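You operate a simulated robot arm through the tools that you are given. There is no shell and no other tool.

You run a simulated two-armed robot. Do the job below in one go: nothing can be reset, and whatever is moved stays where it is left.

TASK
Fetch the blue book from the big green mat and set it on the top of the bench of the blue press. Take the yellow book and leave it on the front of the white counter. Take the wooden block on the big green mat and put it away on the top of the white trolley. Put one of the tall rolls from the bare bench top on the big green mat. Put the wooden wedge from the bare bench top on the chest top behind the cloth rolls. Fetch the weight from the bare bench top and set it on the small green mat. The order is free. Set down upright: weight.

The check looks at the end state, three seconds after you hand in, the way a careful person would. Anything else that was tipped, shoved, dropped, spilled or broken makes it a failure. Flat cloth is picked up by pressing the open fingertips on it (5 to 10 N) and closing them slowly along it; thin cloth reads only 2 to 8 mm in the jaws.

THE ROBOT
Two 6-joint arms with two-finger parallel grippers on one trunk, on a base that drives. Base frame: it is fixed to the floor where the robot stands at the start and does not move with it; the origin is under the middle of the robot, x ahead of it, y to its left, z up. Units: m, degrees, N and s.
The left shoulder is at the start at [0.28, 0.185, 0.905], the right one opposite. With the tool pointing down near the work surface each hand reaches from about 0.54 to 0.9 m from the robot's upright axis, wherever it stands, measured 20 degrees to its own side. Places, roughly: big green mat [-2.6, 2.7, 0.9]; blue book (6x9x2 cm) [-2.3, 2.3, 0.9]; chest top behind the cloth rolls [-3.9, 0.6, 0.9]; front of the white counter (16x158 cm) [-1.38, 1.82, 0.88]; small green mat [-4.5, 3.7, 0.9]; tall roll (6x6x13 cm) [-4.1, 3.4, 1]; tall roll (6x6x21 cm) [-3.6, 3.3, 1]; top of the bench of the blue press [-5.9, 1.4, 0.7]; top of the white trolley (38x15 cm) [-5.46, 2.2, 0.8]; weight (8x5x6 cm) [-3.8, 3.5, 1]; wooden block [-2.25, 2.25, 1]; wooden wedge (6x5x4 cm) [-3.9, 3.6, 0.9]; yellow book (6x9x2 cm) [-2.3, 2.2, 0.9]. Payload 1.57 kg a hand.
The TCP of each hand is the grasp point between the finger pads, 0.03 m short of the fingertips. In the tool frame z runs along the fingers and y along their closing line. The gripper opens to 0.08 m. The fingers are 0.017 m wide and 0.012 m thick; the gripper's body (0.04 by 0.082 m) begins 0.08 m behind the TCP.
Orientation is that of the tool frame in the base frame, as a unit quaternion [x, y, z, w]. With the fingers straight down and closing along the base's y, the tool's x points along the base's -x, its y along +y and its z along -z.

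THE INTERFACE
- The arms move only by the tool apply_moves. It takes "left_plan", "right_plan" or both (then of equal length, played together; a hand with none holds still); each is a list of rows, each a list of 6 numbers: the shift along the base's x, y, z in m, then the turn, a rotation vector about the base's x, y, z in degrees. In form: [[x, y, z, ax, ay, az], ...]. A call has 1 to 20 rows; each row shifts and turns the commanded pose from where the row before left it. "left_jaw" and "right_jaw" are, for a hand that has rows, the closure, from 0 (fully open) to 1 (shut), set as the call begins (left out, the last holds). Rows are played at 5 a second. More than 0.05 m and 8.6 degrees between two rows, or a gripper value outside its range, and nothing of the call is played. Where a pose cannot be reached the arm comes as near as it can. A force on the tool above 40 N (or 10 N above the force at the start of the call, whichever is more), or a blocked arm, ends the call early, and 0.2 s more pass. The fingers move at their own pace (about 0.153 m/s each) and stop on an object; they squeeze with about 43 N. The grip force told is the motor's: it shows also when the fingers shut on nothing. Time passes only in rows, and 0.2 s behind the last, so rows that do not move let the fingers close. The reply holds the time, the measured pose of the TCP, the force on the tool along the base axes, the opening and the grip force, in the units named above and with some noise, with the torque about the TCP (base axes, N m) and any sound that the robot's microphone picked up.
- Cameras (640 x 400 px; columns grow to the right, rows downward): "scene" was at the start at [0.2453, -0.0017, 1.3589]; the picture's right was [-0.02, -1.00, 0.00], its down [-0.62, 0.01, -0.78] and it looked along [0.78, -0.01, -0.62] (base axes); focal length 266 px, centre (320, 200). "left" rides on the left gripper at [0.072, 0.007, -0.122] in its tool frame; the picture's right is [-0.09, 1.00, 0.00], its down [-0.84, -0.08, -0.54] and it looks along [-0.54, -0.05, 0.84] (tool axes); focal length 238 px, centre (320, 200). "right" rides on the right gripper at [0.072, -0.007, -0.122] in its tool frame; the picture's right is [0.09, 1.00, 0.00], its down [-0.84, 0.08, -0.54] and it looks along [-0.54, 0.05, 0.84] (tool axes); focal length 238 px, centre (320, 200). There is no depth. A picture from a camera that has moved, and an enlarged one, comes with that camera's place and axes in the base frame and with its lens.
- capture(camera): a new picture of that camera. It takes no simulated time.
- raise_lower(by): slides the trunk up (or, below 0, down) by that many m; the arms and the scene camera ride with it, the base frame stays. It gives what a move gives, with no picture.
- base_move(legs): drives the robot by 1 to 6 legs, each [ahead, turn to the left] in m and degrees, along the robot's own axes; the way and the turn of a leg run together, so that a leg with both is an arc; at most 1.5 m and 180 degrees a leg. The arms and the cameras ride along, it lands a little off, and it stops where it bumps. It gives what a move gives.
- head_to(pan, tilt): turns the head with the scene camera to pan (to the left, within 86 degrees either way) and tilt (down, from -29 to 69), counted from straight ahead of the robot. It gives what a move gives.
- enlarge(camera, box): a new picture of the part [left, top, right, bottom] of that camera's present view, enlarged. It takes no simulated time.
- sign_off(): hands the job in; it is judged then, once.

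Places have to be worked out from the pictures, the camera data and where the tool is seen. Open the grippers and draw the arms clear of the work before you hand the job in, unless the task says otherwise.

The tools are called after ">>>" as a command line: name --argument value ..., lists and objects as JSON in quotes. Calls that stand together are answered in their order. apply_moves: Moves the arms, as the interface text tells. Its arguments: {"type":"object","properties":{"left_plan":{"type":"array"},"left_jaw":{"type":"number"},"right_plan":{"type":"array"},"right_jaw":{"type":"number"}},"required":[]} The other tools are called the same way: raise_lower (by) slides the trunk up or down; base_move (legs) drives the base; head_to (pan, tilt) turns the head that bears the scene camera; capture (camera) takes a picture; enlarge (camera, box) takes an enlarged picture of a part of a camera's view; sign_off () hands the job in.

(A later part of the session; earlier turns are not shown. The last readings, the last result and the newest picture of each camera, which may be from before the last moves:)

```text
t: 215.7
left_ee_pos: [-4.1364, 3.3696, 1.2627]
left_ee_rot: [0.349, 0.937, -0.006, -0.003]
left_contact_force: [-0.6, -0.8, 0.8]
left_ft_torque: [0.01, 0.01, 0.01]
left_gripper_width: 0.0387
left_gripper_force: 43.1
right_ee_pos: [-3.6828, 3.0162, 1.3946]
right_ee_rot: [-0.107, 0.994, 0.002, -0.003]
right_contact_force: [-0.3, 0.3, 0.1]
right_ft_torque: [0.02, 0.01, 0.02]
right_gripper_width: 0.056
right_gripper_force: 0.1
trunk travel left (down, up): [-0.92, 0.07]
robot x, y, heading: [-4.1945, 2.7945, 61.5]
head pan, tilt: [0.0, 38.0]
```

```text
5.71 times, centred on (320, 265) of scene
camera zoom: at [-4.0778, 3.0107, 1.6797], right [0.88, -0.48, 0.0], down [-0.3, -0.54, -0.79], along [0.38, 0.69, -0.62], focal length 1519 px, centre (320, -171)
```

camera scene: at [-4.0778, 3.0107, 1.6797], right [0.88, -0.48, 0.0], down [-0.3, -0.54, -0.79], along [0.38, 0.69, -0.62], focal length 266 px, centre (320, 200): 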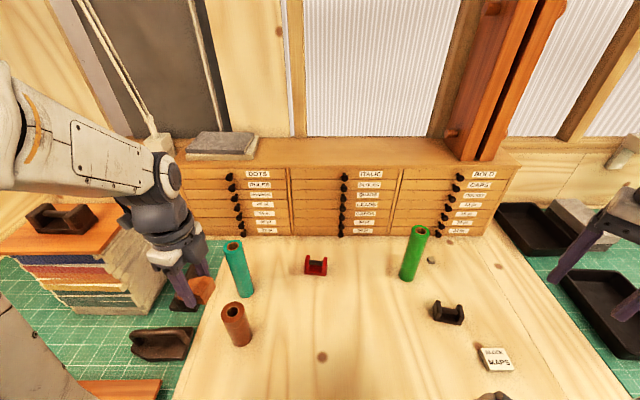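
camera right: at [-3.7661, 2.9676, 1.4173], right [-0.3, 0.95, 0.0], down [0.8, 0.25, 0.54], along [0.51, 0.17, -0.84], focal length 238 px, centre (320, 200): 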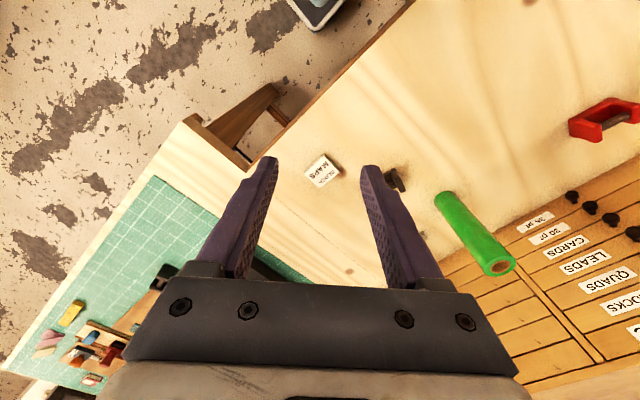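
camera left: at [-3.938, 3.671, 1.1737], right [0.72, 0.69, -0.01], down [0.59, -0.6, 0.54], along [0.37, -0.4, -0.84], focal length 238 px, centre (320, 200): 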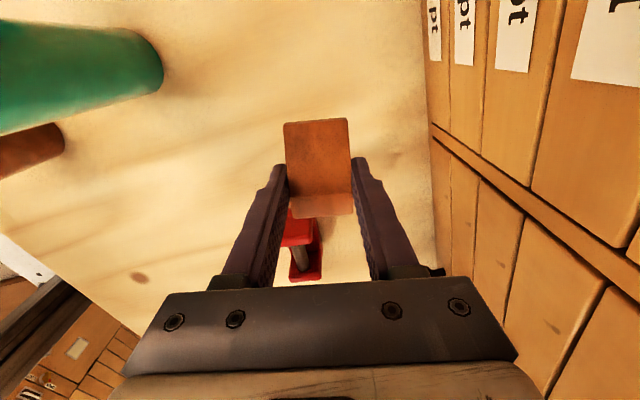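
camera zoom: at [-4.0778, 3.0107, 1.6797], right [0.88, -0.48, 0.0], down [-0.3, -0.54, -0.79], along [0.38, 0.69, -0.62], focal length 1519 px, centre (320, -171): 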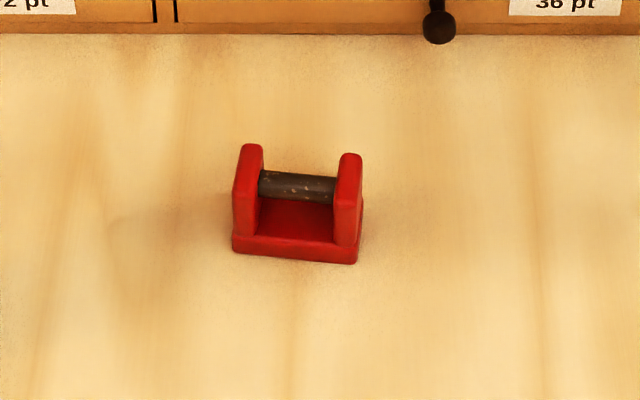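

The weight is a red frame with a handle bar, centre ≈(-3.8145, 3.514), bar along heading ≈-36°. I'll bring the right hand above it, turning +131° so it closes across the bar, and lowering to z≈1.24.

>>> apply_moves --right_plan '[[-0.0082, 0.0311, -0.0097, 0, 0, 8.2], [-0.0082, 0.0311, -0.0097, 0, 0, 8.2], [-0.0082, 0.0311, -0.0097, 0, 0, 8.2], [-0.0082, 0.0311, -0.0097, 0, 0, 8.2], [-0.0082, 0.0311, -0.0097, 0, 0, 8.2], [-0.0082, 0.0311, -0.0097, 0, 0, 8.2], [-0.0082, 0.0311, -0.0097, 0, 0, 8.2], [-0.0082, 0.0311, -0.0097, 0, 0, 8.2], [-0.0082, 0.0311, -0.0097, 0, 0, 8.2], [-0.0082, 0.0311, -0.0097, 0, 0, 8.2], [-0.0082, 0.0311, -0.0097, 0, 0, 8.2], [-0.0082, 0.0311, -0.0097, 0, 0, 8.2], [-0.0082, 0.0311, -0.0097, 0, 0, 8.2], [-0.0082, 0.0311, -0.0097, 0, 0, 8.2], [-0.0082, 0.0311, -0.0097, 0, 0, 8.2], [-0.0082, 0.0311, -0.0097, 0, 0, 8.3], [0, 0, 0, 0, 0, 0]]' --right_jaw 0.4

>>> capture --camera "right"

>>> capture --camera "scene"

```text
t: 219.3
left_ee_pos: [-4.1372, 3.3716, 1.2642]
left_ee_rot: [0.35, 0.937, -0.006, -0.002]
left_contact_force: [-0.7, -0.1, -0.7]
left_ft_torque: [-0.01, 0.02, -0.01]
left_gripper_width: 0.0386
left_gripper_force: 43.6
right_ee_pos: [-3.8163, 3.5127, 1.2394]
right_ee_rot: [0.951, -0.31, 0.002, 0.003]
right_contact_force: [-0.4, 0.1, 0.8]
right_ft_torque: [0.01, 0.0, 0.02]
right_gripper_width: 0.048
right_gripper_force: 0.1
trunk travel left (down, up): [-0.92, 0.07]
robot x, y, heading: [-4.1951, 2.7944, 61.4]
head pan, tilt: [0.0, 38.0]
```

```text
taken
camera right: at [-3.7548, 3.4759, 1.362], right [-0.51, -0.86, 0.0], down [-0.72, 0.44, 0.54], along [-0.46, 0.27, -0.84], focal length 238 px, centre (320, 200)
```

right: 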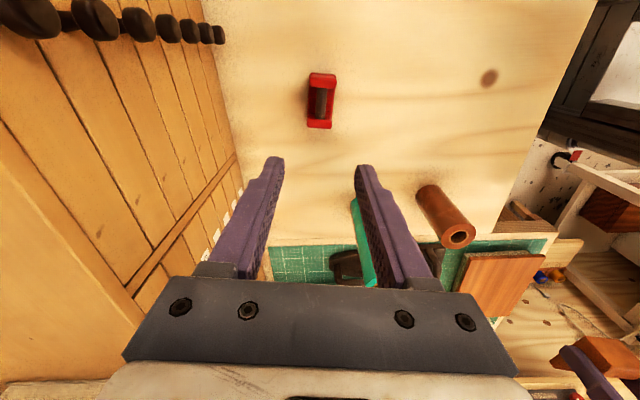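

```text
taken
camera scene: at [-4.0779, 3.0113, 1.6796], right [0.88, -0.48, 0.0], down [-0.3, -0.54, -0.79], along [0.38, 0.69, -0.62], focal length 266 px, centre (320, 200)
```

scene: 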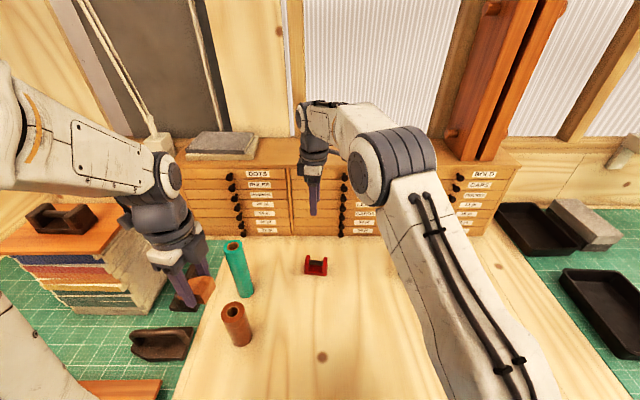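

Right above the weight: bar centre measured (-3.8157, 3.511) vs TCP (-3.8163, 3.5127). Lowering to z≈1.07 for a closer check.

>>> apply_moves --right_plan '[[0, 0, -0.045, 0, 0, 0], [0, 0, -0.045, 0, 0, 0], [0, 0, -0.045, 0, 0, 0], [0, 0, -0.035, 0, 0, 0], [0, 0, 0, 0, 0, 0]]'

>>> capture --camera "right"

>>> enlarge --camera "scene" --box '[270, 200, 370, 300]'

```text
t: 220.5
left_ee_pos: [-4.1369, 3.3699, 1.2641]
left_ee_rot: [0.348, 0.937, -0.006, -0.002]
left_contact_force: [-0.5, -0.3, -0.8]
left_ft_torque: [-0.03, -0.02, 0.0]
left_gripper_width: 0.0386
left_gripper_force: 43.5
right_ee_pos: [-3.8145, 3.5139, 1.0688]
right_ee_rot: [0.95, -0.311, 0.003, 0.003]
right_contact_force: [-0.4, 0.4, -0.4]
right_ft_torque: [0.02, 0.0, 0.0]
right_gripper_width: 0.0483
right_gripper_force: 0.0
trunk travel left (down, up): [-0.92, 0.07]
robot x, y, heading: [-4.193, 2.7954, 61.2]
head pan, tilt: [0.0, 38.0]
```

```text
taken
camera right: at [-3.7541, 3.4761, 1.1918], right [-0.52, -0.86, 0.0], down [-0.72, 0.44, 0.54], along [-0.46, 0.28, -0.84], focal length 238 px, centre (320, 200)
```

right: 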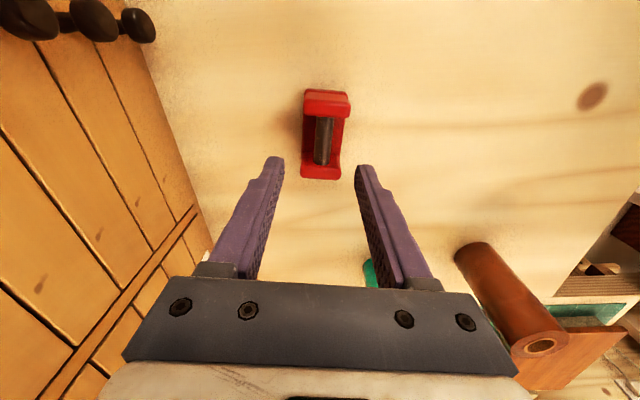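

```text
4.00 times, centred on (320, 250) of scene
camera zoom: at [-4.0778, 3.0112, 1.6796], right [0.88, -0.48, 0.0], down [-0.3, -0.54, -0.79], along [0.38, 0.69, -0.62], focal length 1063 px, centre (320, 0)
```

zoom: 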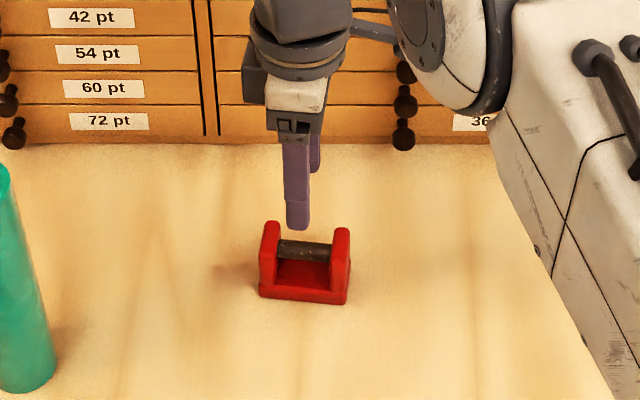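

Bar centre offset is ~4 mm along the closing line; I'll correct it and lower so the pads straddle the bar (TCP ≈0.987) without touching the base.

>>> apply_moves --right_plan '[[-0.0024, -0.0034, -0.02, 0, 0, 0], [0, 0, -0.025, 0, 0, 0], [0, 0, -0.02, 0, 0, 0], [0, 0, -0.01, 0, 0, 0], [0, 0, -0.006, 0, 0, 0], [0, 0, 0, 0, 0, 0]]'

>>> capture --camera "right"

>>> enlarge --camera "scene" --box '[270, 200, 370, 300]'

```text
t: 221.9
left_ee_pos: [-4.1368, 3.3712, 1.2641]
left_ee_rot: [0.349, 0.937, -0.006, -0.002]
left_contact_force: [0.6, 0.7, -0.4]
left_ft_torque: [0.02, -0.04, 0.01]
left_gripper_width: 0.0387
left_gripper_force: 42.6
right_ee_pos: [-3.8163, 3.5123, 0.9886]
right_ee_rot: [0.95, -0.312, 0.002, 0.002]
right_contact_force: [-1.0, -0.2, 0.3]
right_ft_torque: [-0.02, -0.01, 0.01]
right_gripper_width: 0.0479
right_gripper_force: 0.1
trunk travel left (down, up): [-0.92, 0.07]
robot x, y, heading: [-4.1943, 2.7928, 61.1]
head pan, tilt: [0.0, 38.0]
```

```text
taken
camera right: at [-3.7541, 3.4739, 1.11], right [-0.52, -0.86, 0.0], down [-0.72, 0.44, 0.54], along [-0.46, 0.28, -0.84], focal length 238 px, centre (320, 200)
```

right: 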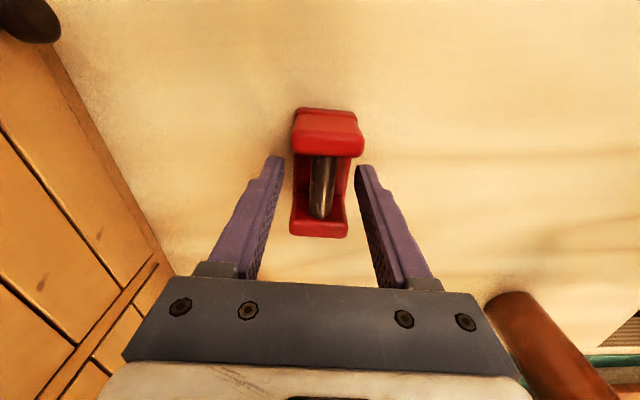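

```text
4.00 times, centred on (320, 250) of scene
camera zoom: at [-4.0778, 3.011, 1.6797], right [0.88, -0.48, 0.0], down [-0.3, -0.54, -0.79], along [0.38, 0.69, -0.62], focal length 1063 px, centre (320, 0)
```

zoom: 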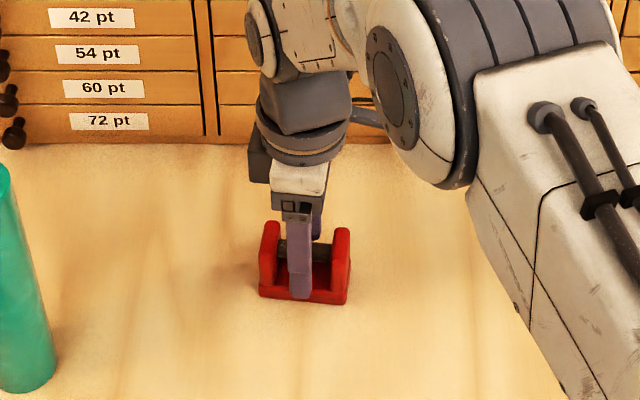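

The pads straddle the bar. Closing the right jaw on it and lifting a little to check the hold.

>>> apply_moves --right_plan '[[0, 0, 0, 0, 0, 0], [0, 0, 0, 0, 0, 0], [0, 0, 0, 0, 0, 0], [0, 0, 0, 0, 0, 0]]' --right_jaw 1.0

>>> apply_moves --right_plan '[[0, 0, 0.01, 0, 0, 0], [0, 0, 0.02, 0, 0, 0], [0, 0, 0.03, 0, 0, 0], [0, 0, 0, 0, 0, 0]]'

>>> capture --camera "right"

>>> enlarge --camera "scene" --box '[270, 200, 370, 300]'

```text
t: 222.9
left_ee_pos: [-4.1358, 3.3708, 1.2644]
left_ee_rot: [0.349, 0.937, -0.006, -0.002]
left_contact_force: [-0.5, -1.3, -0.4]
left_ft_torque: [-0.02, 0.0, -0.01]
left_gripper_width: 0.0387
left_gripper_force: 43.2
right_ee_pos: [-3.8153, 3.5115, 0.988]
right_ee_rot: [0.95, -0.312, 0.001, 0.002]
right_contact_force: [-0.9, -0.6, 0.7]
right_ft_torque: [-0.08, -0.04, -0.02]
right_gripper_width: 0.0153
right_gripper_force: 30.8
trunk travel left (down, up): [-0.92, 0.07]
robot x, y, heading: [-4.1997, 2.7972, 61.1]
head pan, tilt: [0.0, 38.0]
```

```text
t: 223.9
left_ee_pos: [-4.1365, 3.3715, 1.2635]
left_ee_rot: [0.349, 0.937, -0.006, -0.002]
left_contact_force: [0.1, -0.4, 0.1]
left_ft_torque: [0.01, 0.0, -0.02]
left_gripper_width: 0.0387
left_gripper_force: 42.7
right_ee_pos: [-3.816, 3.5105, 1.0488]
right_ee_rot: [0.95, -0.312, 0.002, 0.003]
right_contact_force: [-0.4, 0.0, -4.5]
right_ft_torque: [0.01, 0.01, -0.03]
right_gripper_width: 0.0155
right_gripper_force: 31.0
trunk travel left (down, up): [-0.92, 0.07]
robot x, y, heading: [-4.1951, 2.7967, 61.1]
head pan, tilt: [0.0, 38.0]
```

```text
taken
camera right: at [-3.7545, 3.474, 1.1709], right [-0.52, -0.86, 0.0], down [-0.72, 0.44, 0.54], along [-0.46, 0.27, -0.84], focal length 238 px, centre (320, 200)
```

right: 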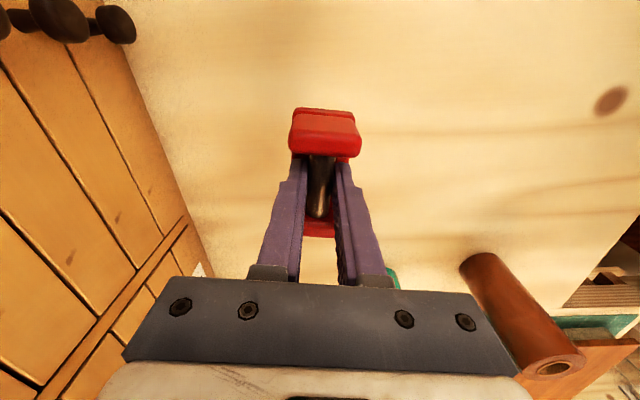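

```text
4.00 times, centred on (320, 250) of scene
camera zoom: at [-4.0778, 3.0111, 1.6796], right [0.88, -0.48, 0.0], down [-0.3, -0.54, -0.79], along [0.38, 0.69, -0.62], focal length 1063 px, centre (320, 0)
```

zoom: 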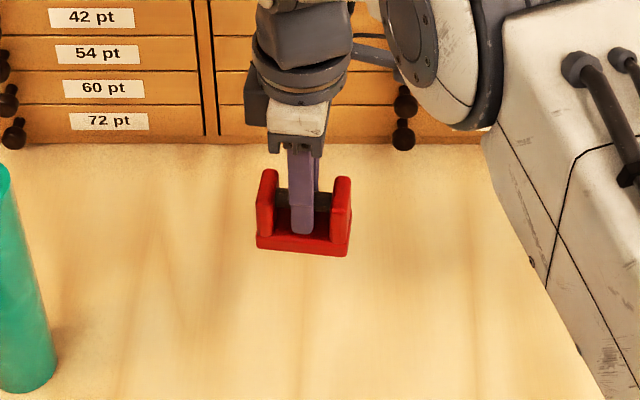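

The weight hangs upright from its bar (≈0.45 kg). I'll lift it, draw it back, then back the base out 0.47 m, turn left ~39° and approach the small mat table at an angle.

>>> apply_moves --right_plan '[[0, 0, 0.04, 0, 0, 0], [0, 0, 0.04, 0, 0, 0], [0, 0, 0.04, 0, 0, 0], [0, 0, 0.03, 0, 0, 0], [-0.0206, -0.0357, 0.01, 0, 0, 0], [-0.0206, -0.0357, 0.01, 0, 0, 0], [-0.0206, -0.0357, 0.01, 0, 0, 0], [-0.0206, -0.0357, 0.01, 0, 0, 0], [-0.0206, -0.0357, 0.01, 0, 0, 0], [-0.0206, -0.0357, 0.01, 0, 0, 0], [-0.0206, -0.0357, 0.01, 0, 0, 0], [-0.0206, -0.0357, 0.01, 0, 0, 0]]'

>>> capture --camera "scene"

```text
t: 226.5
left_ee_pos: [-4.1354, 3.3706, 1.2641]
left_ee_rot: [0.349, 0.937, -0.006, -0.002]
left_contact_force: [-1.2, -0.3, 0.5]
left_ft_torque: [0.01, 0.02, -0.02]
left_gripper_width: 0.0386
left_gripper_force: 43.3
right_ee_pos: [-3.9858, 3.2251, 1.2808]
right_ee_rot: [0.95, -0.312, 0.002, 0.003]
right_contact_force: [0.9, -0.4, -5.3]
right_ft_torque: [-0.01, 0.03, 0.03]
right_gripper_width: 0.0154
right_gripper_force: 31.5
trunk travel left (down, up): [-0.92, 0.07]
robot x, y, heading: [-4.193, 2.7932, 61.0]
head pan, tilt: [0.0, 38.0]
```

```text
taken
camera scene: at [-4.0777, 3.011, 1.6797], right [0.88, -0.48, 0.0], down [-0.3, -0.54, -0.79], along [0.38, 0.69, -0.62], focal length 266 px, centre (320, 200)
```

scene: 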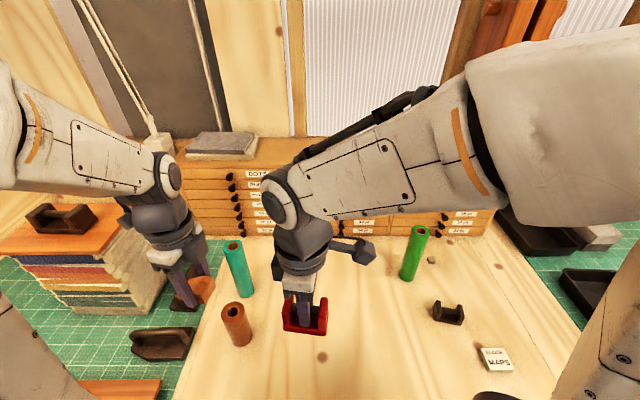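

Both hands hold their loads at ~1.27 m. Now backing out and turning left.

>>> base_move --legs '[[-0.47, 0], [0, 39]]'

>>> head_to --pan -8 --tilt 38

>>> capture --camera "scene"

```text
t: 231.2
left_ee_pos: [-4.744, 2.8528, 1.2637]
left_ee_rot: [0.018, 1.0, -0.006, 0.0]
left_contact_force: [0.5, -0.8, -0.5]
left_ft_torque: [0.02, 0.04, -0.01]
left_gripper_width: 0.0387
left_gripper_force: 42.9
right_ee_pos: [-4.536, 2.8351, 1.281]
right_ee_rot: [1.0, 0.02, 0.002, 0.001]
right_contact_force: [0.3, 0.4, -5.4]
right_ft_torque: [-0.02, 0.01, 0.0]
right_gripper_width: 0.0157
right_gripper_force: 30.8
trunk travel left (down, up): [-0.92, 0.07]
robot x, y, heading: [-4.4337, 2.369, 100.0]
head pan, tilt: [0.0, 38.0]
```

```text
t: 231.9
left_ee_pos: [-4.744, 2.8531, 1.2634]
left_ee_rot: [0.017, 1.0, -0.006, 0.0]
left_contact_force: [0.1, 0.3, -1.3]
left_ft_torque: [-0.02, 0.02, 0.0]
left_gripper_width: 0.0387
left_gripper_force: 43.4
right_ee_pos: [-4.536, 2.8354, 1.2812]
right_ee_rot: [1.0, 0.021, 0.003, 0.002]
right_contact_force: [0.5, 0.3, -5.4]
right_ft_torque: [0.0, -0.01, 0.03]
right_gripper_width: 0.0154
right_gripper_force: 31.2
trunk travel left (down, up): [-0.92, 0.07]
robot x, y, heading: [-4.4314, 2.3677, 100.1]
head pan, tilt: [-8.0, 38.0]
```

```text
taken
camera scene: at [-4.4628, 2.611, 1.6796], right [1.0, 0.04, 0.0], down [0.02, -0.62, -0.79], along [-0.03, 0.79, -0.62], focal length 266 px, centre (320, 200)
```

scene: 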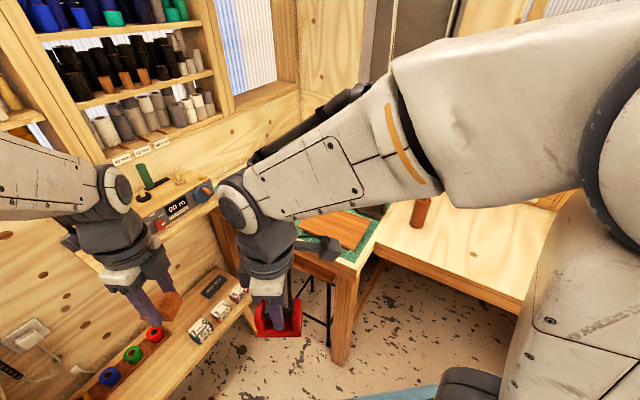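

I'm at (u 5.02, n -0.165) facing the small-mat table obliquely. I'll swing the right hand to the right for a clear view and drive forward 0.35 m.

>>> apply_moves --right_plan '[[0.0433, 0.0077, 0, 0, 0, 0], [0.0433, 0.0077, 0, 0, 0, 0], [0.0433, 0.0077, 0, 0, 0, 0], [0.0433, 0.0077, 0, 0, 0, 0], [0.0433, 0.0077, 0, 0, 0, 0]]'

>>> base_move --legs '[[0.35, 0]]'

>>> head_to --pan 0 --tilt 42

>>> capture --camera "scene"

```text
t: 233.1
left_ee_pos: [-4.7443, 2.8539, 1.2633]
left_ee_rot: [0.018, 1.0, -0.007, 0.0]
left_contact_force: [0.9, 0.4, 0.5]
left_ft_torque: [-0.02, 0.0, -0.03]
left_gripper_width: 0.0385
left_gripper_force: 43.1
right_ee_pos: [-4.3185, 2.8731, 1.2781]
right_ee_rot: [1.0, 0.019, 0.003, 0.002]
right_contact_force: [0.4, -0.3, -5.8]
right_ft_torque: [0.03, 0.01, 0.01]
right_gripper_width: 0.0155
right_gripper_force: 31.5
trunk travel left (down, up): [-0.92, 0.07]
robot x, y, heading: [-4.4298, 2.3679, 99.9]
head pan, tilt: [-8.0, 38.0]
```

```text
t: 235.3
left_ee_pos: [-4.7938, 3.2027, 1.2641]
left_ee_rot: [0.028, 1.0, -0.006, 0.0]
left_contact_force: [-0.2, 0.0, 0.1]
left_ft_torque: [-0.02, -0.03, -0.01]
left_gripper_width: 0.0385
left_gripper_force: 43.3
right_ee_pos: [-4.3672, 3.2171, 1.2786]
right_ee_rot: [1.0, 0.012, 0.003, 0.002]
right_contact_force: [0.3, 0.1, -5.3]
right_ft_torque: [0.03, -0.02, 0.03]
right_gripper_width: 0.0157
right_gripper_force: 31.1
trunk travel left (down, up): [-0.92, 0.07]
robot x, y, heading: [-4.4898, 2.71, 99.0]
head pan, tilt: [-8.0, 38.0]
```

```text
t: 236.0
left_ee_pos: [-4.7948, 3.2025, 1.2633]
left_ee_rot: [0.026, 1.0, -0.006, 0.0]
left_contact_force: [0.0, -0.2, -1.0]
left_ft_torque: [-0.03, 0.0, -0.02]
left_gripper_width: 0.0386
left_gripper_force: 43.5
right_ee_pos: [-4.3673, 3.2168, 1.2774]
right_ee_rot: [1.0, 0.011, 0.002, 0.001]
right_contact_force: [0.3, 0.2, -5.6]
right_ft_torque: [0.02, 0.0, 0.04]
right_gripper_width: 0.0154
right_gripper_force: 31.1
trunk travel left (down, up): [-0.92, 0.07]
robot x, y, heading: [-4.4919, 2.7089, 99.2]
head pan, tilt: [0.0, 42.0]
```

```text
taken
camera scene: at [-4.5273, 2.9517, 1.6737], right [0.99, 0.16, 0.0], down [0.1, -0.66, -0.74], along [-0.12, 0.73, -0.67], focal length 266 px, centre (320, 200)
```

scene: 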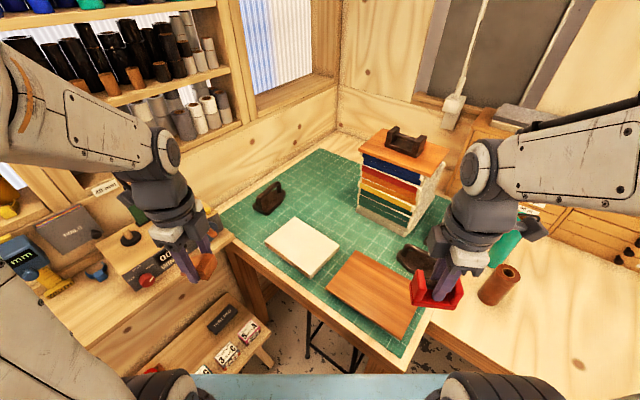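

The small mat holds a wooden board, a cream board, two irons and a book stack. I'll enlarge to find a free patch of mat.

>>> enlarge --camera "scene" --box '[210, 140, 450, 360]'

>>> capture --camera "right"

>>> capture --camera "left"

```text
1.82 times, centred on (330, 250) of scene
camera zoom: at [-4.5273, 2.9517, 1.6737], right [0.99, 0.16, 0.0], down [0.1, -0.66, -0.74], along [-0.12, 0.73, -0.67], focal length 483 px, centre (302, 109)
```

zoom: 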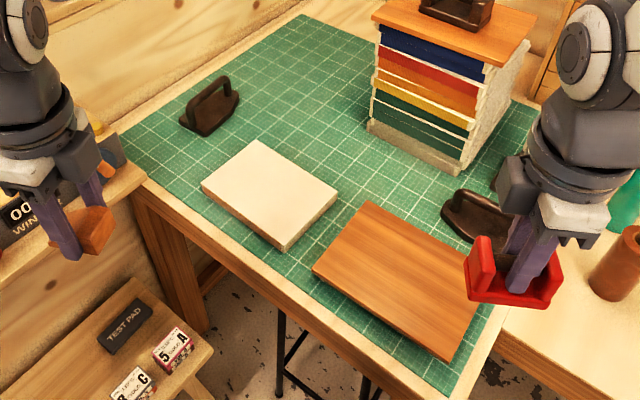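

```text
taken
camera right: at [-4.2961, 3.2241, 1.4004], right [0.12, -0.99, 0.0], down [-0.84, -0.09, 0.54], along [-0.53, -0.07, -0.84], focal length 238 px, centre (320, 200)
```

right: 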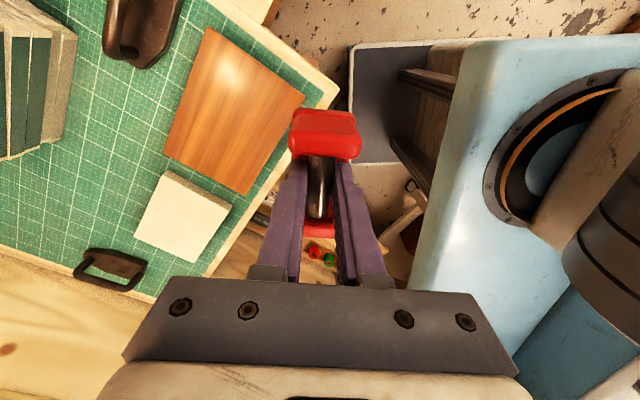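

```text
taken
camera left: at [-4.8647, 3.2141, 1.3857], right [0.15, 0.99, -0.01], down [0.83, -0.12, 0.54], along [0.54, -0.09, -0.84], focal length 238 px, centre (320, 200)
```

left: 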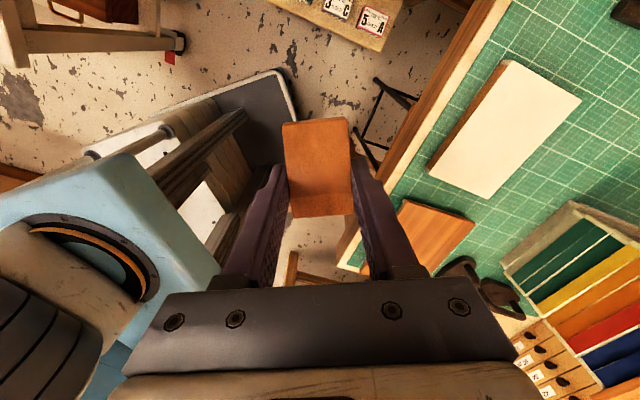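

There's free mat between the boards (n<0.79) and the stack (n>0.975), around (u 5.70, n 0.872) = (-4.500, 3.605). I'll drive 5 cm closer, then carry the weight over it at full height.

>>> base_move --legs '[[0.05, 0]]'

>>> apply_moves --right_plan '[[-0.0156, 0.0424, 0, 0, 0, 0], [-0.0156, 0.0424, 0, 0, 0, 0], [-0.0156, 0.0424, 0, 0, 0, 0], [-0.0156, 0.0424, 0, 0, 0, 0], [-0.0156, 0.0424, 0, 0, 0, 0], [-0.0156, 0.0424, 0, 0, 0, 0], [-0.0156, 0.0424, 0, 0, 0, 0], [-0.0156, 0.0424, 0, 0, 0, 0], [0, 0, 0, 0, 0, 0]]'

>>> capture --camera "right"

>>> capture --camera "scene"

```text
t: 237.0
left_ee_pos: [-4.801, 3.2534, 1.2627]
left_ee_rot: [0.027, 1.0, -0.006, 0.0]
left_contact_force: [0.3, 0.0, 0.6]
left_ft_torque: [0.0, -0.01, 0.01]
left_gripper_width: 0.0383
left_gripper_force: 42.7
right_ee_pos: [-4.3758, 3.2668, 1.2787]
right_ee_rot: [1.0, 0.012, 0.003, 0.002]
right_contact_force: [-0.7, 0.7, -5.3]
right_ft_torque: [0.01, 0.01, -0.01]
right_gripper_width: 0.0153
right_gripper_force: 31.1
trunk travel left (down, up): [-0.92, 0.07]
robot x, y, heading: [-4.4953, 2.759, 98.7]
head pan, tilt: [0.0, 42.0]
```

```text
t: 239.0
left_ee_pos: [-4.8021, 3.2537, 1.2632]
left_ee_rot: [0.027, 1.0, -0.007, 0.0]
left_contact_force: [-0.1, 0.4, 0.6]
left_ft_torque: [-0.04, 0.0, 0.01]
left_gripper_width: 0.0387
left_gripper_force: 42.6
right_ee_pos: [-4.4993, 3.6065, 1.2776]
right_ee_rot: [1.0, 0.013, 0.003, 0.004]
right_contact_force: [0.0, -0.4, -5.8]
right_ft_torque: [-0.03, 0.0, 0.03]
right_gripper_width: 0.0152
right_gripper_force: 31.5
trunk travel left (down, up): [-0.92, 0.07]
robot x, y, heading: [-4.499, 2.7598, 99.1]
head pan, tilt: [0.0, 42.0]
```

```text
taken
camera right: at [-4.4278, 3.6143, 1.3996], right [0.12, -0.99, 0.01], down [-0.84, -0.09, 0.54], along [-0.53, -0.07, -0.84], focal length 238 px, centre (320, 200)
```

right: 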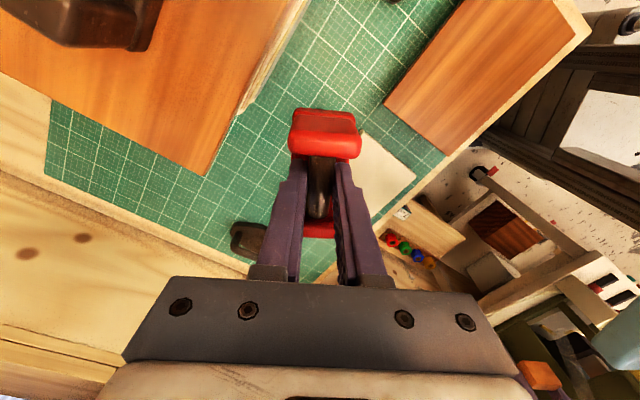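

```text
taken
camera scene: at [-4.5357, 3.0028, 1.6736], right [0.99, 0.16, 0.0], down [0.1, -0.66, -0.74], along [-0.12, 0.73, -0.67], focal length 266 px, centre (320, 200)
```

scene: 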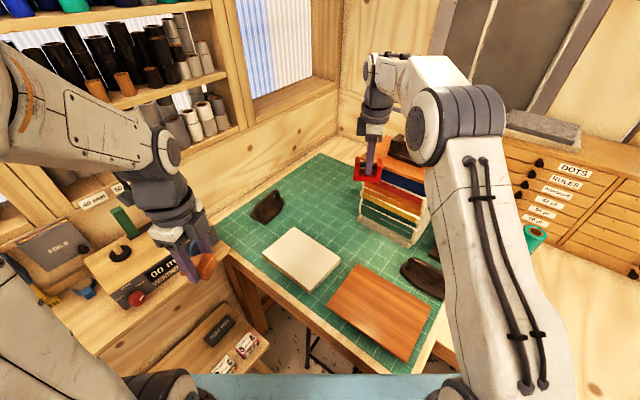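

The stack's lid overhangs to n≈0.94, so I'll shift 2.5 cm toward the front (n≈0.848) to keep the hand's camera clear of it, then lower part way.

>>> apply_moves --right_plan '[[-0.0128, -0.0222, 0, 0, 0, 0], [0, 0, -0.04, 0, 0, 0], [0, 0, -0.04, 0, 0, 0], [0, 0, -0.04, 0, 0, 0], [0, 0, -0.04, 0, 0, 0], [0, 0, 0, 0, 0, 0]]'

>>> capture --camera "right"

>>> capture --camera "scene"

```text
t: 240.4
left_ee_pos: [-4.8011, 3.2537, 1.2643]
left_ee_rot: [0.027, 1.0, -0.006, -0.001]
left_contact_force: [0.4, 0.3, 0.4]
left_ft_torque: [-0.02, 0.0, -0.01]
left_gripper_width: 0.0385
left_gripper_force: 42.6
right_ee_pos: [-4.5103, 3.5846, 1.1126]
right_ee_rot: [1.0, 0.012, 0.003, 0.001]
right_contact_force: [0.1, -0.4, -5.1]
right_ft_torque: [-0.04, -0.01, 0.01]
right_gripper_width: 0.0154
right_gripper_force: 31.5
trunk travel left (down, up): [-0.92, 0.07]
robot x, y, heading: [-4.4952, 2.7635, 99.0]
head pan, tilt: [0.0, 42.0]
```

```text
taken
camera right: at [-4.4396, 3.5924, 1.2355], right [0.12, -0.99, 0.0], down [-0.84, -0.1, 0.54], along [-0.53, -0.07, -0.84], focal length 238 px, centre (320, 200)
```

right: 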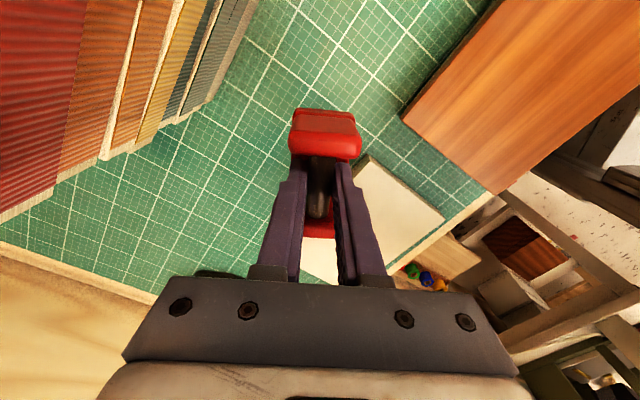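

```text
taken
camera scene: at [-4.5356, 3.0026, 1.6737], right [0.99, 0.16, 0.0], down [0.1, -0.66, -0.74], along [-0.12, 0.73, -0.67], focal length 266 px, centre (320, 200)
```

scene: 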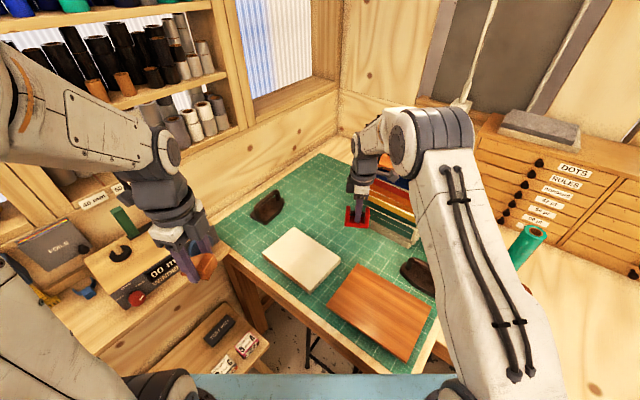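

The landing spot is clear: board corner 3 cm away, stack farther. Lowering to just above the mat, then small steps to touch.

>>> apply_moves --right_plan '[[0, 0, -0.03, 0, 0, 0], [0, 0, -0.03, 0, 0, 0], [0, 0, -0.025, 0, 0, 0], [0, 0, -0.015, 0, 0, 0], [0, 0, 0, 0, 0, 0]]'

>>> apply_moves --right_plan '[[0, 0, -0.006, 0, 0, 0], [0, 0, 0, 0, 0, 0]]'

>>> apply_moves --right_plan '[[0, 0, -0.004, 0, 0, 0], [0, 0, 0, 0, 0, 0]]'

>>> capture --camera "right"

```text
t: 241.6
left_ee_pos: [-4.8009, 3.2525, 1.2637]
left_ee_rot: [0.027, 1.0, -0.005, 0.0]
left_contact_force: [-0.6, 0.3, -0.4]
left_ft_torque: [-0.02, -0.01, -0.02]
left_gripper_width: 0.0388
left_gripper_force: 43.6
right_ee_pos: [-4.5133, 3.5837, 1.017]
right_ee_rot: [1.0, 0.012, 0.002, 0.002]
right_contact_force: [-0.3, 0.3, -5.0]
right_ft_torque: [-0.02, 0.0, 0.03]
right_gripper_width: 0.0154
right_gripper_force: 31.1
trunk travel left (down, up): [-0.92, 0.07]
robot x, y, heading: [-4.4949, 2.7595, 99.0]
head pan, tilt: [0.0, 42.0]
```

```text
t: 242.2
left_ee_pos: [-4.8022, 3.2532, 1.2637]
left_ee_rot: [0.027, 1.0, -0.007, 0.0]
left_contact_force: [0.0, 0.5, -0.2]
left_ft_torque: [0.0, -0.01, 0.03]
left_gripper_width: 0.0386
left_gripper_force: 43.4
right_ee_pos: [-4.5133, 3.5847, 1.0119]
right_ee_rot: [1.0, 0.012, 0.003, 0.002]
right_contact_force: [-1.0, 0.6, -5.2]
right_ft_torque: [0.06, 0.04, 0.0]
right_gripper_width: 0.0156
right_gripper_force: 30.7
trunk travel left (down, up): [-0.92, 0.07]
robot x, y, heading: [-4.4972, 2.7595, 98.9]
head pan, tilt: [0.0, 42.0]
```

```text
t: 242.8
left_ee_pos: [-4.8009, 3.2532, 1.2639]
left_ee_rot: [0.027, 1.0, -0.006, 0.0]
left_contact_force: [-0.4, 0.4, -0.9]
left_ft_torque: [0.0, -0.01, 0.02]
left_gripper_width: 0.0385
left_gripper_force: 43.0
right_ee_pos: [-4.5129, 3.5835, 1.0078]
right_ee_rot: [1.0, 0.012, 0.003, 0.001]
right_contact_force: [-0.4, 0.4, -5.8]
right_ft_torque: [0.01, 0.0, -0.01]
right_gripper_width: 0.0156
right_gripper_force: 31.4
trunk travel left (down, up): [-0.92, 0.07]
robot x, y, heading: [-4.4935, 2.7633, 98.6]
head pan, tilt: [0.0, 42.0]
```

```text
taken
camera right: at [-4.4425, 3.592, 1.1295], right [0.12, -0.99, 0.0], down [-0.84, -0.1, 0.54], along [-0.53, -0.07, -0.84], focal length 238 px, centre (320, 200)
```

right: 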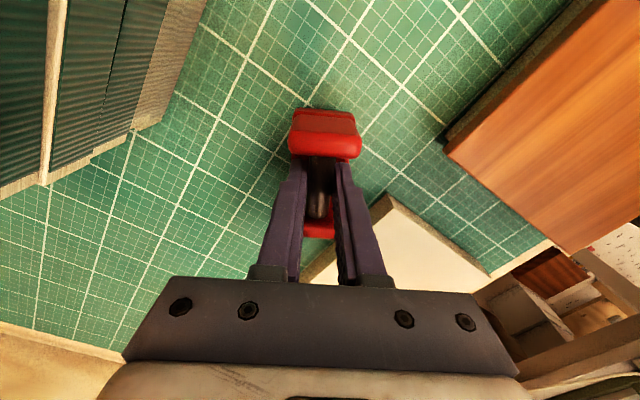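

Clear of the boards by ~3 cm. Continuing down in small steps.

>>> apply_moves --right_plan '[[0, 0, -0.004, 0, 0, 0], [0, 0, 0, 0, 0, 0]]'

>>> apply_moves --right_plan '[[0, 0, -0.004, 0, 0, 0], [0, 0, 0, 0, 0, 0]]'

>>> apply_moves --right_plan '[[0, 0, -0.003, 0, 0, 0], [0, 0, 0, 0, 0, 0]]'

```text
t: 243.4
left_ee_pos: [-4.8024, 3.2531, 1.2627]
left_ee_rot: [0.027, 1.0, -0.006, -0.001]
left_contact_force: [-0.4, -0.3, 0.3]
left_ft_torque: [-0.01, 0.01, 0.01]
left_gripper_width: 0.0387
left_gripper_force: 43.8
right_ee_pos: [-4.5128, 3.5843, 1.003]
right_ee_rot: [1.0, 0.012, 0.002, 0.001]
right_contact_force: [0.5, -0.2, -6.3]
right_ft_torque: [0.0, -0.06, -0.02]
right_gripper_width: 0.0155
right_gripper_force: 31.0
trunk travel left (down, up): [-0.92, 0.07]
robot x, y, heading: [-4.4959, 2.7594, 99.0]
head pan, tilt: [0.0, 42.0]
```

```text
t: 244.0
left_ee_pos: [-4.8016, 3.2533, 1.2643]
left_ee_rot: [0.027, 1.0, -0.006, -0.001]
left_contact_force: [0.4, 0.1, -0.6]
left_ft_torque: [-0.02, 0.02, 0.01]
left_gripper_width: 0.039
left_gripper_force: 42.5
right_ee_pos: [-4.5138, 3.5829, 0.9996]
right_ee_rot: [1.0, 0.012, 0.003, 0.002]
right_contact_force: [-0.1, -0.1, -5.6]
right_ft_torque: [0.01, -0.01, -0.02]
right_gripper_width: 0.0154
right_gripper_force: 30.9
trunk travel left (down, up): [-0.92, 0.07]
robot x, y, heading: [-4.4962, 2.7621, 98.8]
head pan, tilt: [0.0, 42.0]
```

```text
t: 244.6
left_ee_pos: [-4.8011, 3.2533, 1.2631]
left_ee_rot: [0.027, 1.0, -0.006, 0.001]
left_contact_force: [-0.2, 0.3, -0.1]
left_ft_torque: [0.01, 0.01, 0.03]
left_gripper_width: 0.0386
left_gripper_force: 43.1
right_ee_pos: [-4.5138, 3.5832, 0.9955]
right_ee_rot: [1.0, 0.013, 0.002, 0.002]
right_contact_force: [-0.2, 0.3, -5.7]
right_ft_torque: [0.02, -0.01, 0.01]
right_gripper_width: 0.0156
right_gripper_force: 31.1
trunk travel left (down, up): [-0.92, 0.07]
robot x, y, heading: [-4.4968, 2.7596, 99.1]
head pan, tilt: [0.0, 42.0]
```

Still hanging at 0.9955 (−5.7 N). A few more 2–3 mm steps.

>>> apply_moves --right_plan '[[0, 0, -0.002, 0, 0, 0], [0, 0, 0, 0, 0, 0]]'

>>> apply_moves --right_plan '[[0, 0, -0.002, 0, 0, 0], [0, 0, 0, 0, 0, 0]]'

>>> apply_moves --right_plan '[[0, 0, -0.002, 0, 0, 0], [0, 0, 0, 0, 0, 0]]'

```text
t: 245.2
left_ee_pos: [-4.8002, 3.2542, 1.2626]
left_ee_rot: [0.027, 1.0, -0.006, 0.0]
left_contact_force: [0.4, 0.0, -0.9]
left_ft_torque: [-0.02, 0.0, -0.01]
left_gripper_width: 0.0388
left_gripper_force: 43.7
right_ee_pos: [-4.513, 3.5836, 0.9934]
right_ee_rot: [1.0, 0.012, 0.002, 0.002]
right_contact_force: [-0.9, -0.4, -5.0]
right_ft_torque: [0.01, 0.01, 0.0]
right_gripper_width: 0.0156
right_gripper_force: 31.8
trunk travel left (down, up): [-0.92, 0.07]
robot x, y, heading: [-4.4944, 2.7629, 98.9]
head pan, tilt: [0.0, 42.0]
```

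```text
t: 245.8
left_ee_pos: [-4.8018, 3.2538, 1.2635]
left_ee_rot: [0.027, 1.0, -0.006, 0.0]
left_contact_force: [-0.2, 0.2, -0.7]
left_ft_torque: [-0.03, 0.01, -0.01]
left_gripper_width: 0.0386
left_gripper_force: 42.7
right_ee_pos: [-4.5125, 3.583, 0.992]
right_ee_rot: [1.0, 0.012, 0.002, 0.002]
right_contact_force: [-0.7, -0.2, -6.1]
right_ft_torque: [-0.02, 0.01, 0.01]
right_gripper_width: 0.0154
right_gripper_force: 30.8
trunk travel left (down, up): [-0.92, 0.07]
robot x, y, heading: [-4.4945, 2.7597, 98.8]
head pan, tilt: [0.0, 42.0]
```

```text
t: 246.4
left_ee_pos: [-4.8002, 3.2532, 1.2636]
left_ee_rot: [0.027, 1.0, -0.006, -0.001]
left_contact_force: [0.0, 0.5, 0.7]
left_ft_torque: [0.0, -0.02, 0.02]
left_gripper_width: 0.0385
left_gripper_force: 43.4
right_ee_pos: [-4.5148, 3.5837, 0.9901]
right_ee_rot: [1.0, 0.013, 0.003, 0.002]
right_contact_force: [-0.1, 0.6, -6.2]
right_ft_torque: [0.0, 0.01, -0.05]
right_gripper_width: 0.0156
right_gripper_force: 31.2
trunk travel left (down, up): [-0.92, 0.07]
robot x, y, heading: [-4.4951, 2.7592, 99.2]
head pan, tilt: [0.0, 42.0]
```

Still hanging; continuing in 2 mm steps.

>>> apply_moves --right_plan '[[0, 0, -0.002, 0, 0, 0], [0, 0, 0, 0, 0, 0]]'

>>> apply_moves --right_plan '[[0, 0, -0.002, 0, 0, 0], [0, 0, 0, 0, 0, 0]]'

>>> apply_moves --right_plan '[[0, 0, -0.002, 0, 0, 0], [0, 0, 0, 0, 0, 0]]'

```text
t: 247.0
left_ee_pos: [-4.8015, 3.2522, 1.2637]
left_ee_rot: [0.027, 1.0, -0.007, 0.0]
left_contact_force: [0.0, -0.2, -1.0]
left_ft_torque: [0.0, 0.0, 0.01]
left_gripper_width: 0.0386
left_gripper_force: 42.9
right_ee_pos: [-4.5144, 3.5844, 0.9902]
right_ee_rot: [1.0, 0.011, 0.003, 0.002]
right_contact_force: [2.6, -2.1, 5.2]
right_ft_torque: [-0.09, 0.07, 0.07]
right_gripper_width: 0.0154
right_gripper_force: 31.5
trunk travel left (down, up): [-0.92, 0.07]
robot x, y, heading: [-4.4983, 2.7614, 98.9]
head pan, tilt: [0.0, 42.0]
```

```text
t: 247.6
left_ee_pos: [-4.8005, 3.2518, 1.2639]
left_ee_rot: [0.027, 1.0, -0.006, 0.0]
left_contact_force: [0.2, -0.3, 0.2]
left_ft_torque: [-0.02, -0.03, -0.02]
left_gripper_width: 0.0385
left_gripper_force: 42.9
right_ee_pos: [-4.5126, 3.5825, 0.9909]
right_ee_rot: [1.0, 0.012, 0.003, 0.0]
right_contact_force: [4.0, -7.7, 23.0]
right_ft_torque: [-0.11, -0.06, 0.02]
right_gripper_width: 0.0156
right_gripper_force: 31.4
trunk travel left (down, up): [-0.92, 0.07]
robot x, y, heading: [-4.4964, 2.7619, 98.9]
head pan, tilt: [0.0, 42.0]
```

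```text
t: 248.2
left_ee_pos: [-4.8029, 3.2527, 1.2641]
left_ee_rot: [0.028, 1.0, -0.007, 0.0]
left_contact_force: [-0.4, 0.0, -1.0]
left_ft_torque: [0.02, 0.01, 0.06]
left_gripper_width: 0.0387
left_gripper_force: 43.0
right_ee_pos: [-4.5142, 3.5845, 0.9866]
right_ee_rot: [1.0, 0.012, 0.002, 0.001]
right_contact_force: [-0.5, -3.7, 23.5]
right_ft_torque: [-0.05, 0.04, 0.01]
right_gripper_width: 0.0157
right_gripper_force: 31.3
trunk travel left (down, up): [-0.92, 0.07]
robot x, y, heading: [-4.4994, 2.7628, 99.2]
head pan, tilt: [0.0, 42.0]
```

The weight is down (contact at 0.990). I'll relieve the push, open, and lift straight up.

>>> apply_moves --right_plan '[[0, 0, 0.004, 0, 0, 0], [0, 0, 0, 0, 0, 0]]'

>>> apply_moves --right_plan '[[0, 0, 0, 0, 0, 0], [0, 0, 0, 0, 0, 0], [0, 0, 0.015, 0, 0, 0], [0, 0, 0.03, 0, 0, 0], [0, 0, 0.04, 0, 0, 0], [0, 0, 0.04, 0, 0, 0], [0, 0, 0, 0, 0, 0]]' --right_jaw 0.4

>>> capture --camera "right"

>>> capture --camera "scene"

```text
t: 248.8
left_ee_pos: [-4.802, 3.2536, 1.2642]
left_ee_rot: [0.027, 1.0, -0.006, 0.0]
left_contact_force: [-0.4, 0.7, -1.4]
left_ft_torque: [0.02, -0.01, 0.02]
left_gripper_width: 0.0386
left_gripper_force: 43.4
right_ee_pos: [-4.513, 3.5835, 0.9862]
right_ee_rot: [1.0, 0.012, 0.004, 0.004]
right_contact_force: [-0.7, 0.0, -6.4]
right_ft_torque: [0.01, -0.04, -0.04]
right_gripper_width: 0.0153
right_gripper_force: 31.0
trunk travel left (down, up): [-0.92, 0.07]
robot x, y, heading: [-4.4929, 2.7582, 99.2]
head pan, tilt: [0.0, 42.0]
```

```text
t: 250.4
left_ee_pos: [-4.8002, 3.2522, 1.2637]
left_ee_rot: [0.027, 1.0, -0.006, 0.0]
left_contact_force: [0.0, 0.0, 0.3]
left_ft_torque: [0.03, -0.03, -0.03]
left_gripper_width: 0.0386
left_gripper_force: 43.0
right_ee_pos: [-4.5124, 3.585, 1.1161]
right_ee_rot: [1.0, 0.012, 0.003, 0.002]
right_contact_force: [0.5, 0.2, -0.3]
right_ft_torque: [0.0, -0.02, 0.0]
right_gripper_width: 0.0481
right_gripper_force: 0.0
trunk travel left (down, up): [-0.92, 0.07]
robot x, y, heading: [-4.497, 2.7599, 99.1]
head pan, tilt: [0.0, 42.0]
```

```text
taken
camera right: at [-4.4425, 3.5936, 1.2383], right [0.12, -0.99, 0.0], down [-0.84, -0.1, 0.54], along [-0.53, -0.07, -0.84], focal length 238 px, centre (320, 200)
```

right: 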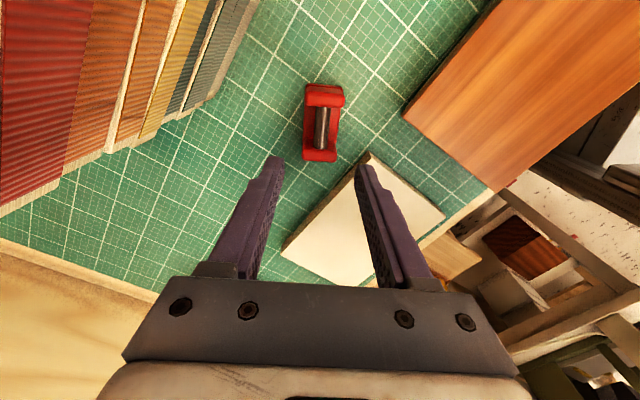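

```text
taken
camera scene: at [-4.5355, 3.0018, 1.6738], right [0.99, 0.16, 0.0], down [0.1, -0.66, -0.74], along [-0.12, 0.73, -0.67], focal length 266 px, centre (320, 200)
```

scene: 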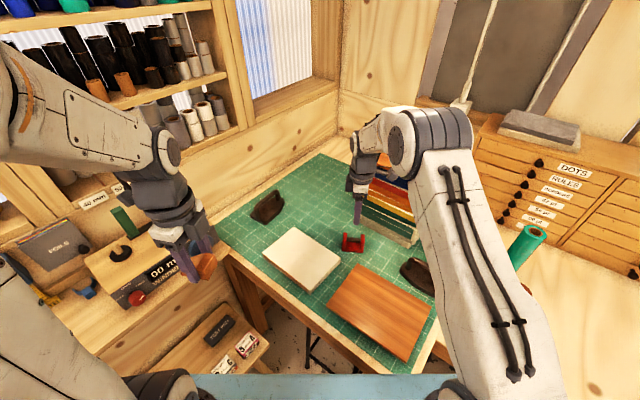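

The weight stands upright on the small mat. Next the brown roll (≈(-4.10, 3.41)), which is within the right hand's reach from here: I'll rise and move over it.

>>> apply_moves --right_plan '[[0, 0, 0.04, 0, 0, 0], [0, 0, 0.04, 0, 0, 0], [0, 0, 0.04, 0, 0, 0], [0, 0, 0.035, 0, 0, 0], [0.041, -0.017, 0, 0, 0, 0], [0.041, -0.017, 0, 0, 0, 0], [0.041, -0.017, 0, 0, 0, 0], [0.041, -0.017, 0, 0, 0, 0], [0.041, -0.017, 0, 0, 0, 0], [0.041, -0.017, 0, 0, 0, 0], [0.041, -0.017, 0, 0, 0, 0], [0.041, -0.017, 0, 0, 0, 0], [0.041, -0.017, 0, 0, 0, 0], [0.03, -0.014, 0, 0, 0, 0], [0, 0, 0, 0, 0, 0]]' --right_jaw 0.0

>>> capture --camera "right"

>>> capture --camera "scene"

```text
t: 253.6
left_ee_pos: [-4.8019, 3.2522, 1.2635]
left_ee_rot: [0.026, 1.0, -0.006, 0.0]
left_contact_force: [-0.1, -0.3, -0.3]
left_ft_torque: [-0.03, -0.01, -0.03]
left_gripper_width: 0.0383
left_gripper_force: 43.2
right_ee_pos: [-4.1122, 3.4135, 1.2701]
right_ee_rot: [1.0, 0.012, 0.003, 0.002]
right_contact_force: [-0.1, 0.5, -0.3]
right_ft_torque: [-0.01, 0.06, -0.03]
right_gripper_width: 0.0798
right_gripper_force: 0.0
trunk travel left (down, up): [-0.92, 0.07]
robot x, y, heading: [-4.4993, 2.7632, 98.8]
head pan, tilt: [0.0, 42.0]
```

```text
taken
camera right: at [-4.0418, 3.4226, 1.392], right [0.12, -0.99, 0.0], down [-0.84, -0.1, 0.54], along [-0.53, -0.07, -0.84], focal length 238 px, centre (320, 200)
```

right: 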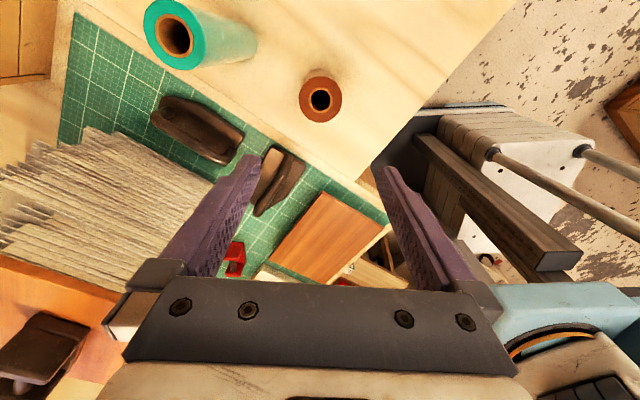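

```text
taken
camera scene: at [-4.5353, 3.002, 1.6737], right [0.99, 0.16, 0.0], down [0.1, -0.66, -0.74], along [-0.12, 0.73, -0.67], focal length 266 px, centre (320, 200)
```

scene: 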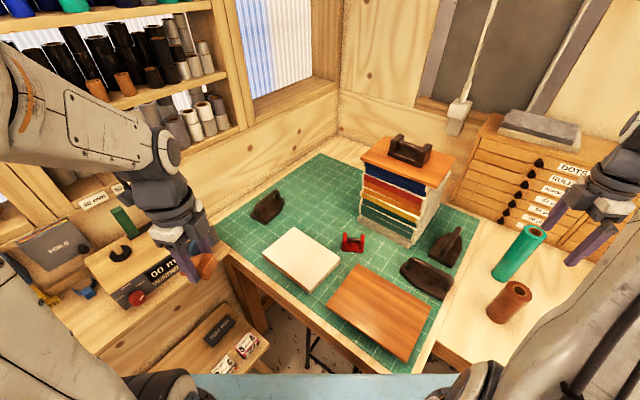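

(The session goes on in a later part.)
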